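You operate a simulated robot arm through the tools that you are given. There is no shell and no other tool. Be economical: measure what you need, move in short steps, check, and stop when the job is done.

Carry out the task below with a simulated robot arm. There is one attempt and no reset: what you move stays moved.

TASK
Put one of the curd tubs from the dining table top on the silver plate with the red rim.
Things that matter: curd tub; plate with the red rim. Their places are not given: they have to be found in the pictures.

It is judged by the outcome, as a careful person would: the job done as asked, and still so three seconds after it is handed in. It fails if anything else is knocked over, pushed out of place, dropped, spilled or broken.

THE ROBOT
A 7-joint arm with a two-finger parallel gripper, fixed in place. Base frame: the origin is at the foot of the arm, x ahead of it, y to its left, z up; the work surface is at about z = 0. Lengths are in mm, angles in rad, forces in N, time in s.
With the tool pointing down near the work surface it reaches from about 240 to 620 mm from the base axis. Its first joint turns from -1.152 to 1.152 rad. Payload 2.6 kg.
Tool frame: the origin (TCP) lies between the finger pads and is the grasp point; the fingertips stand 30 mm ahead of it; z points along the fingers, y is the line along which they close. The gripper opens to 94 mm. The fingers are 28 mm wide and 10 mm thick; the gripper's body (50 by 96 mm) begins 55 mm behind the TCP.
Orientation is told as [roll, pitch, yaw] about the base's x, y, z axes, in that order, counted from this pose: with the fingers straight down and closing along the base's y, the tool's x points along the base's -x, its y along +y and its z along -z.

THE INTERFACE
- The arm moves only by the tool drive_tool. Its argument "steps" is a list of rows, each an object of numbers (a shift or turn left out is 0, a gripper value left out holds the last): "dx", "dy", "dz": the shift along the tool's x, y, z in mm; "rx", "ry", "rz": the turn, a rotation vector about the tool's x, y, z in rad; "jaw": the closure in counts, from 0 (fully open) to 255 (shut). In form: [{"dx": .., "dy": .., "dz": .., "rx": .., "ry": .., "rz": .., "jaw": ..}, ...]. A call has 1 to 10 rows; each row shifts and turns the commanded pose from where the row before left it, along the tool's axes as they then stand. A row lasts 0.2 s, in which the tool goes at most 50 mm and 0.15 rad; a call with a longer step from one row to the next is refused whole, and so is a gripper value outside its range. A pose out of reach is approached as far as the arm can. The call stops where the force on the tool passes 40 N (or 10 N more than at its start, if that is more) or the arm is blocked; 0.2 s more then pass. The fingers move at their own pace (about 72 mm/s each) and stop on an object; they squeeze with about 36 N. The grip force told is the motor's: it shows also when the fingers shut on nothing. Time passes only in rows, and 0.2 s behind the last, so rows that do not move let the fingers close. It gives the time, the measured TCP pose, the force on the tool (base axes), the opening and the grip force at its end, in the units of the frame above (readings bear some noise), and new pictures: "pictures" is both (left out), scene, wrist or none.
- Cameras (640 x 400 px; columns grow to the right, rows downward): "scene" is fixed at [38.1, 441.4, 549.4]; the picture's right is [-0.77, -0.64, 0.00], its down [-0.42, 0.51, -0.75] and it looks along [0.48, -0.58, -0.66] (base axes); focal length 313 px, centre (320, 200). "wrist" rides on the gripper at [-37, 0, -58] in the tool frame; the picture's right is [0.00, -1.00, 0.00], its down [0.97, 0.00, -0.24] and it looks along [0.24, 0.00, 0.97] (tool axes); focal length 218 px, centre (320, 200).
- locate(camera, pixels): for up to 12 pixels [column, row] of the newest picture of that camera ("zoom" is the newest enlarged one), the place [x, y, z] in the base frame of the surface seen there, good to about 2 mm, but the place of the scene camera against the robot may be out by one fixed shift of up to 12 mm in any direction. No time passes.
- zoom(camera, box): a new picture of the part [left, top, right, bottom] of that camera's present view, enlarged. No time passes.
- finish_job(): hands the job in; it is judged then, once.

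Work in short steps. Measure before you move; look again where a grasp or a placing could have gone wrong, and mend it. You have 60 turns and 120 pictures in all, the two below and enlarged ones among them. Open the gripper and draw the arm clear of the work before you hand the job in, unless the task says otherwise; then end with one line.

The tools are called after ">>>" as name(argument=value, ...) on one line, values as JSON. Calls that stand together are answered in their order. drive_tool: Moves the arm, as the interface text tells. Its arguments: {"type":"object","properties":{"steps":{"type":"array","items":{"type":"object","properties":{"dx":{"type":"number"},"dy":{"type":"number"},"dz":{"type":"number"},"rx":{"type":"number"},"ry":{"type":"number"},"rz":{"type":"number"},"jaw":{"type":"number"}}}},"pictures":{"type":"string","enum":["both","scene","wrist","none"]}},"required":["steps"]} The other tools are called the same way: locate (camera, pixels) gives the place of the surface under pixels of a picture; zoom (camera, box) takes an enlarged picture of a part of a camera's view; finish_job () hands the job in.

At the start:

```text
clock: 0.0
ee_pos: [342.3, 192.7, 242.3]
tool_rot: [-0.002, -0.001, 0.001]
contact_force: [-1.0, 0.7, -0.1]
opening: 94.1
finger_force: 0.1
```

scene: 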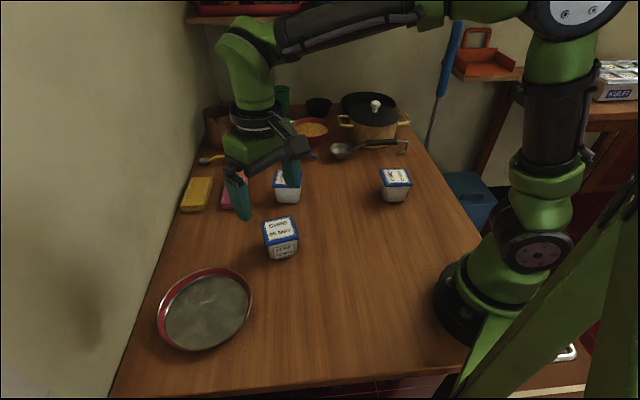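
wrist: 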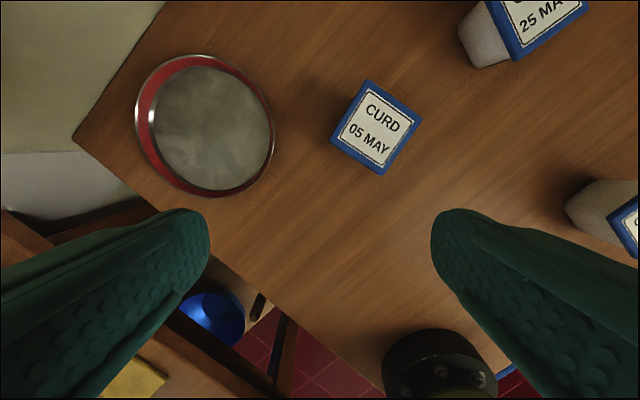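

The scene shows a tub near (280,238), with others at (288,187) and (395,184), and the plate at (205,310). I'll measure them and zoom in to read the labels.

>>> locate(camera="wrist", pixels=[[368, 80], [422, 120], [384, 175], [330, 140], [376, 128], [135, 115], [275, 140], [190, 56], [210, 197], [208, 125], [240, 75]])

>>> zoom(camera="scene", box=[140, 150, 440, 360])

>>> locate(camera="scene", pixels=[[280, 228], [282, 257], [288, 180], [395, 178], [205, 310], [160, 315], [250, 300], [215, 268], [300, 248]])

```text
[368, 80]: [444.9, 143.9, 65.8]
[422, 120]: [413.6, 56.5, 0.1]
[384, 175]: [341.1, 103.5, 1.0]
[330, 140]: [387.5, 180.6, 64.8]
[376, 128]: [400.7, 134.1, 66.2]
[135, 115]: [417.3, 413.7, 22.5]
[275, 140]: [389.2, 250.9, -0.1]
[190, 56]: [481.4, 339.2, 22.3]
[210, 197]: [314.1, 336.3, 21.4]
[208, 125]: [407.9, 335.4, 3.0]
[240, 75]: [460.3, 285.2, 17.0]
```

```text
1.90 times, centred on (290, 255) of scene
```

zoom: 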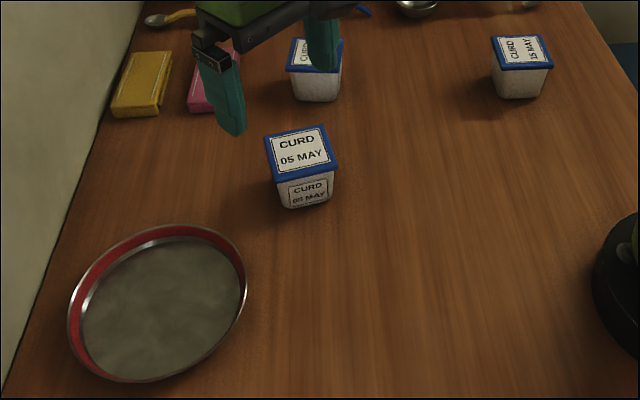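

```text
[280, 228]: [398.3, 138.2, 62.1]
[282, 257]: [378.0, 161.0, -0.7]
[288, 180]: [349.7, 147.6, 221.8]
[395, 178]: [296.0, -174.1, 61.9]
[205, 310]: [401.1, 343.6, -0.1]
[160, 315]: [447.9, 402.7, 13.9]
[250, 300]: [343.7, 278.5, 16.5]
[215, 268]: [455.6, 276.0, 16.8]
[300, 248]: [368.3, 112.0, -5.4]
```

The nearest tub reads CURD 05 MAY. Its lid centre is about (401,134,66), with sides turned about -32°. The plate centre is about (397,337). I'll move over the tub and turn to match its sides.

>>> drive_tool(steps=[{"dx": -29, "dy": -29, "jaw": 0}, {"dx": -30, "dy": -30}, {"rz": 0.14}, {"rz": 0.14}, {"rz": 0.14}, {"rz": 0.14}, {}])

```text
clock: 1.6
ee_pos: [402.2, 129.8, 243.9]
tool_rot: [0.001, 0.001, -0.562]
contact_force: [-0.2, 0.3, -0.6]
opening: 93.9
finger_force: 0.0
```

scene: 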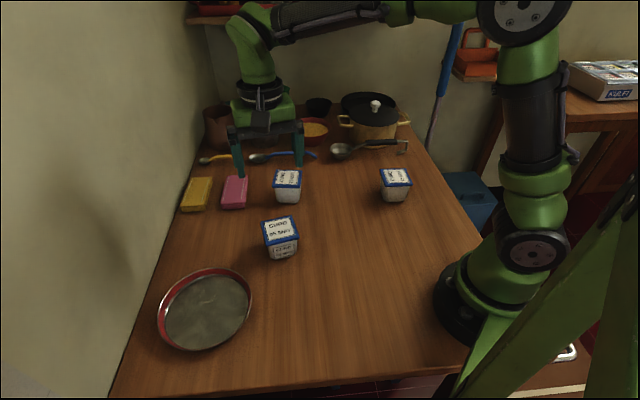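
wrist: 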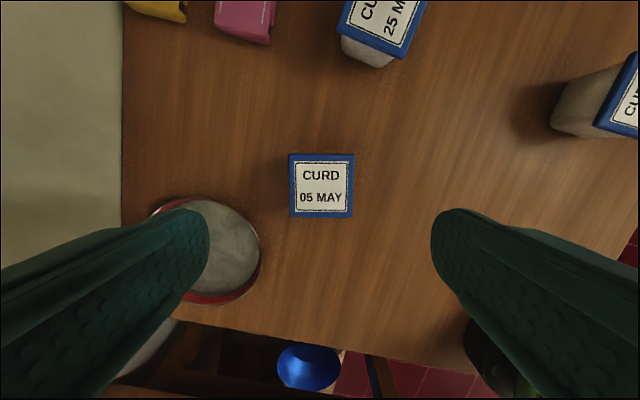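

The lid is now square in the wrist view, spanning (289–354, 154–218). I'll measure its edges.

>>> locate(camera="wrist", pixels=[[321, 186], [292, 186], [351, 186], [321, 157], [321, 214], [292, 157], [350, 214], [205, 260]])

```text
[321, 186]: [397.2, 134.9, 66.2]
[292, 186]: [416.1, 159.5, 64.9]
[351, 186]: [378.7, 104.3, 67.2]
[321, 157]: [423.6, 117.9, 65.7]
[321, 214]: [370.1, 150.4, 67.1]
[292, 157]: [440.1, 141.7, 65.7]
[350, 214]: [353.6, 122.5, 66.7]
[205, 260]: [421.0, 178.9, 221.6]
```

The lid centre is about (397,132). I'll correct by 5.7 mm in tool x and descend to TCP z≈53.

>>> drive_tool(steps=[{"dx": 5.7, "dy": -0.7, "dz": 40}, {"dz": 40}, {"dz": 40}, {"dz": 30}, {}])

```text
clock: 2.8
ee_pos: [396.3, 134.3, 94.7]
tool_rot: [-0.002, 0.002, -0.56]
contact_force: [-1.0, -0.3, -0.3]
opening: 93.9
finger_force: 0.1
```

scene: 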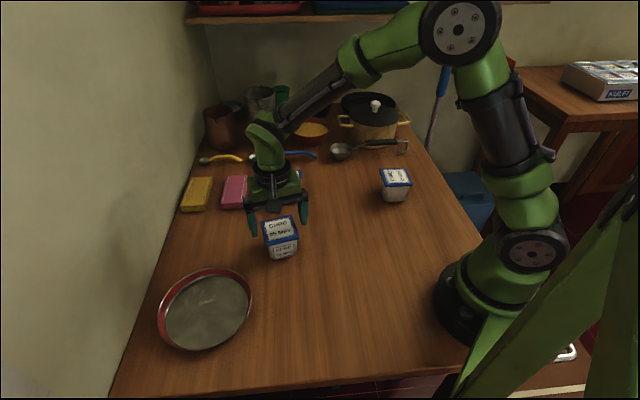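
wrist: 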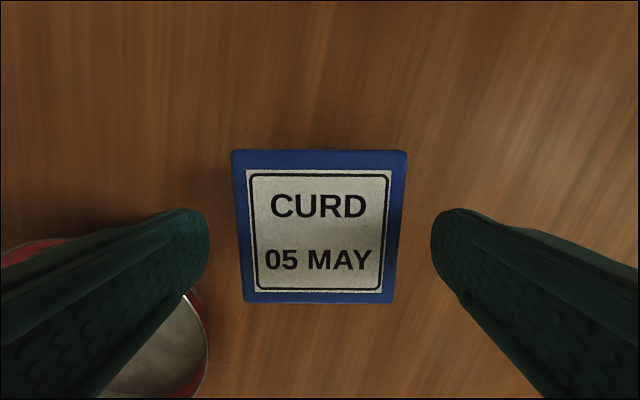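

The lid sits midway between the fingers, so I'll descend 40 mm more and close.

>>> drive_tool(steps=[{"dz": 20}, {"dz": 20}, {}, {"jaw": 255}, {"jaw": 255}, {"jaw": 255}, {"jaw": 255}])

```text
clock: 4.4
ee_pos: [395.0, 135.2, 52.8]
tool_rot: [0.0, 0.0, -0.561]
contact_force: [0.4, 0.4, 0.2]
opening: 76.2
finger_force: 35.7
```

scene: 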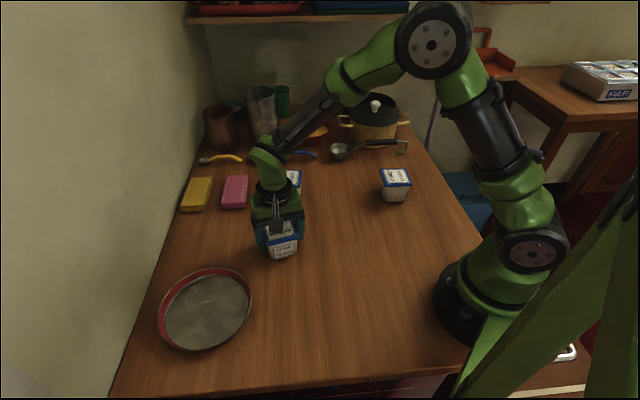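
wrist: 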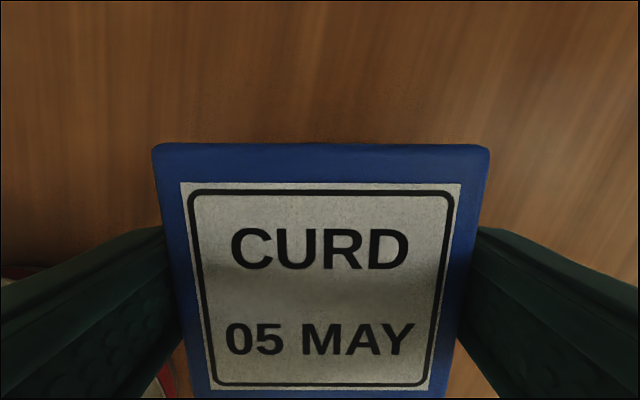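

The jaws are held at 76 mm with a 36 N grip. I'll lift the tub and check it.

>>> drive_tool(steps=[{"dz": -10}, {"dz": -20}, {"dz": -30}, {"dz": -30}, {}])

```text
clock: 5.6
ee_pos: [393.9, 135.8, 144.7]
tool_rot: [0.001, 0.0, -0.559]
contact_force: [0.8, 0.3, -3.1]
opening: 76.0
finger_force: 36.1
```

scene: 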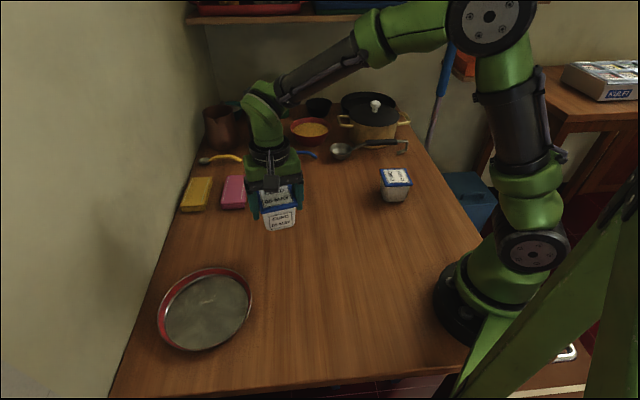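
wrist: 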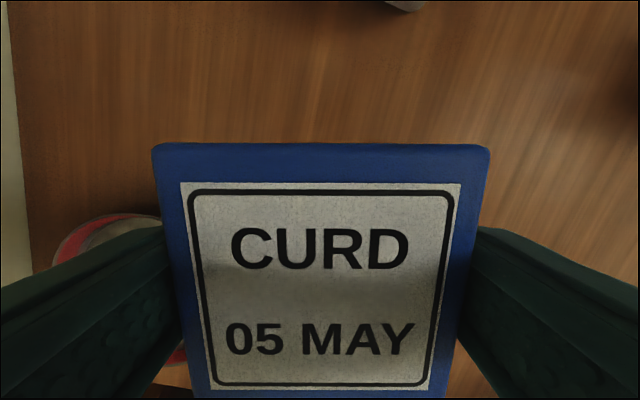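

The tub is held and lifted. The plate centre is about (398,332), so I'll carry it there at this height.

>>> drive_tool(steps=[{"dx": 10, "dy": 16.8}, {"dx": 20.1, "dy": 33.7}, {"dx": 20.1, "dy": 33.7}, {"dx": 20.1, "dy": 33.7}, {"dx": 20.1, "dy": 33.7}, {"dx": 10.1, "dy": 16.7}, {}])

```text
clock: 7.2
ee_pos: [402.4, 330.4, 144.2]
tool_rot: [0.0, -0.002, -0.56]
contact_force: [-0.1, 0.0, -2.0]
opening: 76.1
finger_force: 36.2
```

scene: 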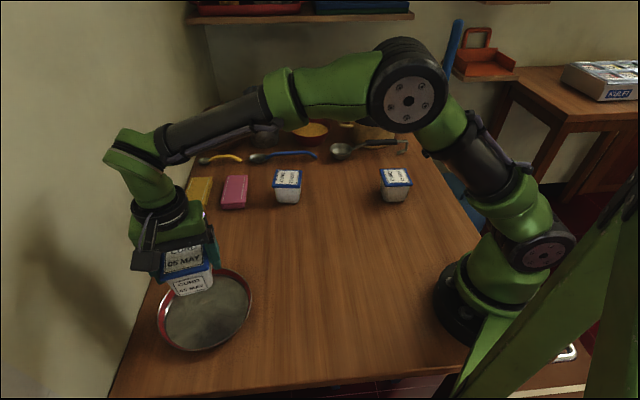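
wrist: 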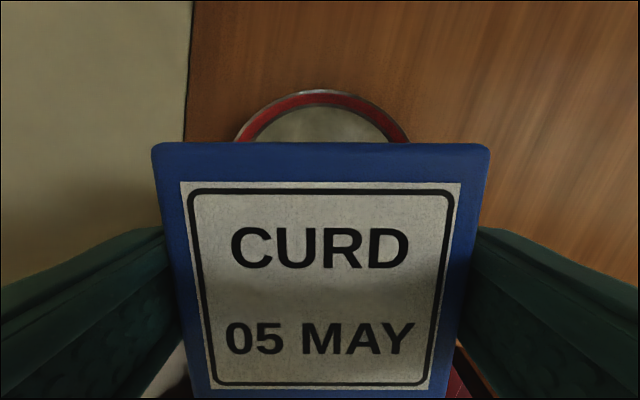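

The tub is over the plate. I'll check the far rim and the wall clearance before lowering.

>>> locate(camera="wrist", pixels=[[320, 91], [238, 138], [408, 138], [189, 120], [100, 100], [60, 200], [320, 135]])

```text
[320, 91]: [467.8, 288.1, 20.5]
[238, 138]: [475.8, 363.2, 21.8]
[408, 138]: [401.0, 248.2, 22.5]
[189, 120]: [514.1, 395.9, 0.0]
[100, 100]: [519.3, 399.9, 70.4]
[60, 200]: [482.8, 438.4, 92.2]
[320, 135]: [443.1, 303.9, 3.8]
```

The rim points confirm the centre at (398,332), and the wall is about 115 mm away. I'll lower onto the plate, slowly at the end.

>>> drive_tool(steps=[{"dx": 4.2, "dy": -0.8, "dz": 25}, {"dz": 25}, {"dz": 20}, {"dz": 10}, {}, {"dz": 3}, {"dz": 2}, {"dz": 1}, {}])

```text
clock: 9.2
ee_pos: [397.5, 332.7, 57.2]
tool_rot: [0.001, 0.002, -0.561]
contact_force: [0.3, -0.4, -2.5]
opening: 76.1
finger_force: 36.1
```

scene: 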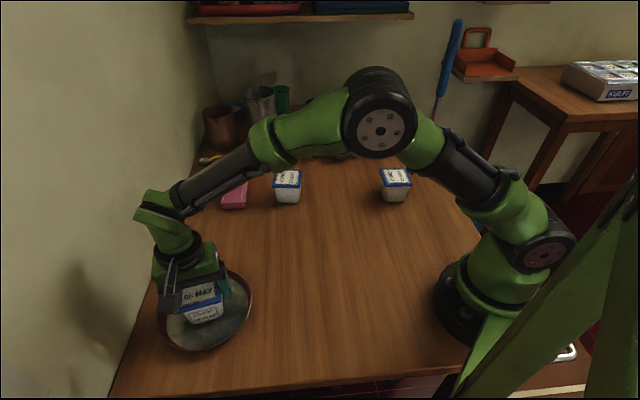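
wrist: 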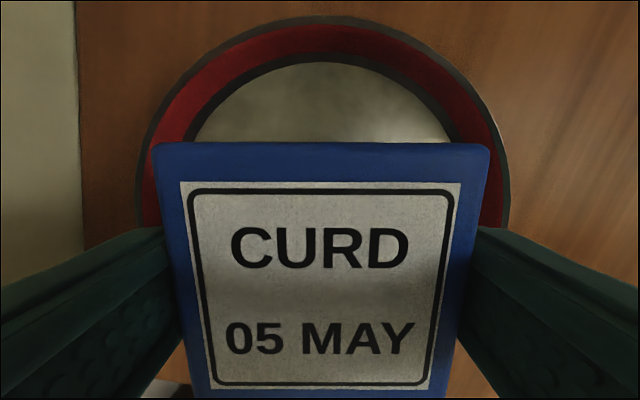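

The force is still about the tub's weight, so there's no contact yet. I'll lower 1 mm at a time.

>>> drive_tool(steps=[{"dz": 1}, {"dz": 1}, {}], pictures="none")

```text
clock: 10.0
ee_pos: [398.2, 332.0, 56.7]
tool_rot: [0.002, 0.0, -0.563]
contact_force: [-3.2, -2.9, 7.7]
opening: 76.5
finger_force: 35.6
```

The force has reversed to +7.7 N, so the tub is resting on the plate. I'll open and rise straight up.

>>> drive_tool(steps=[{"jaw": 0}, {"jaw": 0}, {"jaw": 0}, {"dz": -20}, {"dz": -40}, {"dz": -45}, {"dz": -45}, {}])

```text
clock: 11.8
ee_pos: [394.8, 331.5, 205.3]
tool_rot: [-0.001, 0.0, -0.561]
contact_force: [-0.2, 1.2, -0.1]
opening: 94.1
finger_force: 0.1
```

scene: 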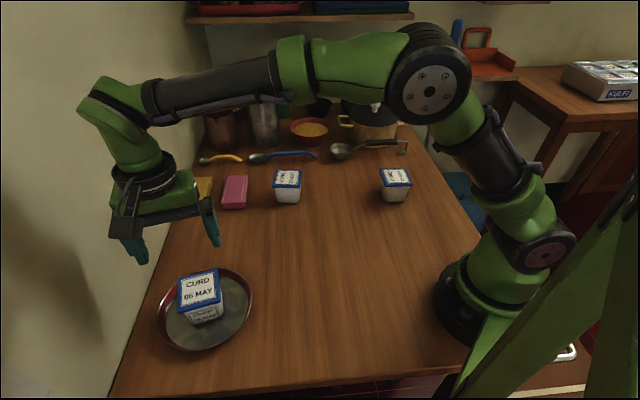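
wrist: 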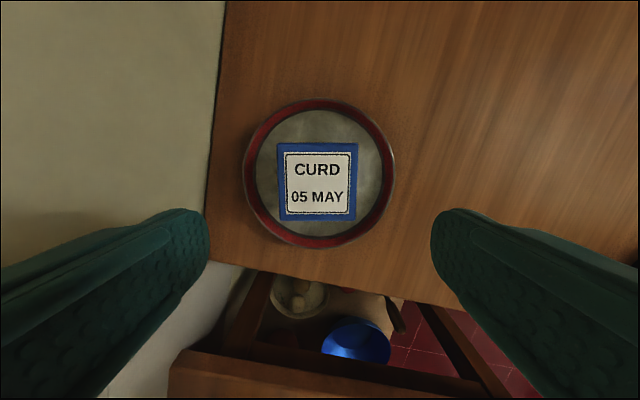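

The tub stands upright in the middle of the plate, the plate hasn't moved, and nothing else was disturbed. The gripper is open, about 85 mm above the lid at the fingertips. I'll draw back from above the plate and hand in.

>>> drive_tool(steps=[{"dx": -20, "dy": -34}, {"dx": -20, "dy": -34}, {"dx": -20, "dy": -34}, {"dx": -10, "dy": -17}, {}], pictures="scene")

```text
clock: 13.0
ee_pos: [393.0, 194.6, 207.5]
tool_rot: [0.0, 0.001, -0.561]
contact_force: [0.8, -0.2, 0.0]
opening: 94.3
finger_force: 0.1
```

scene: 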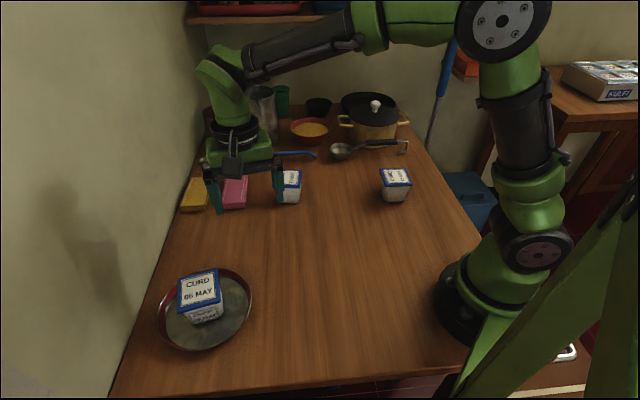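

The arm is clear and the tub is steady on the plate, so I'm handing in.

>>> finish_job()

```text
The job is handed in.
```

The curd tub dated 05 May is standing upright in the middle of the red-rimmed silver plate, nothing else was disturbed, and the job is handed in.
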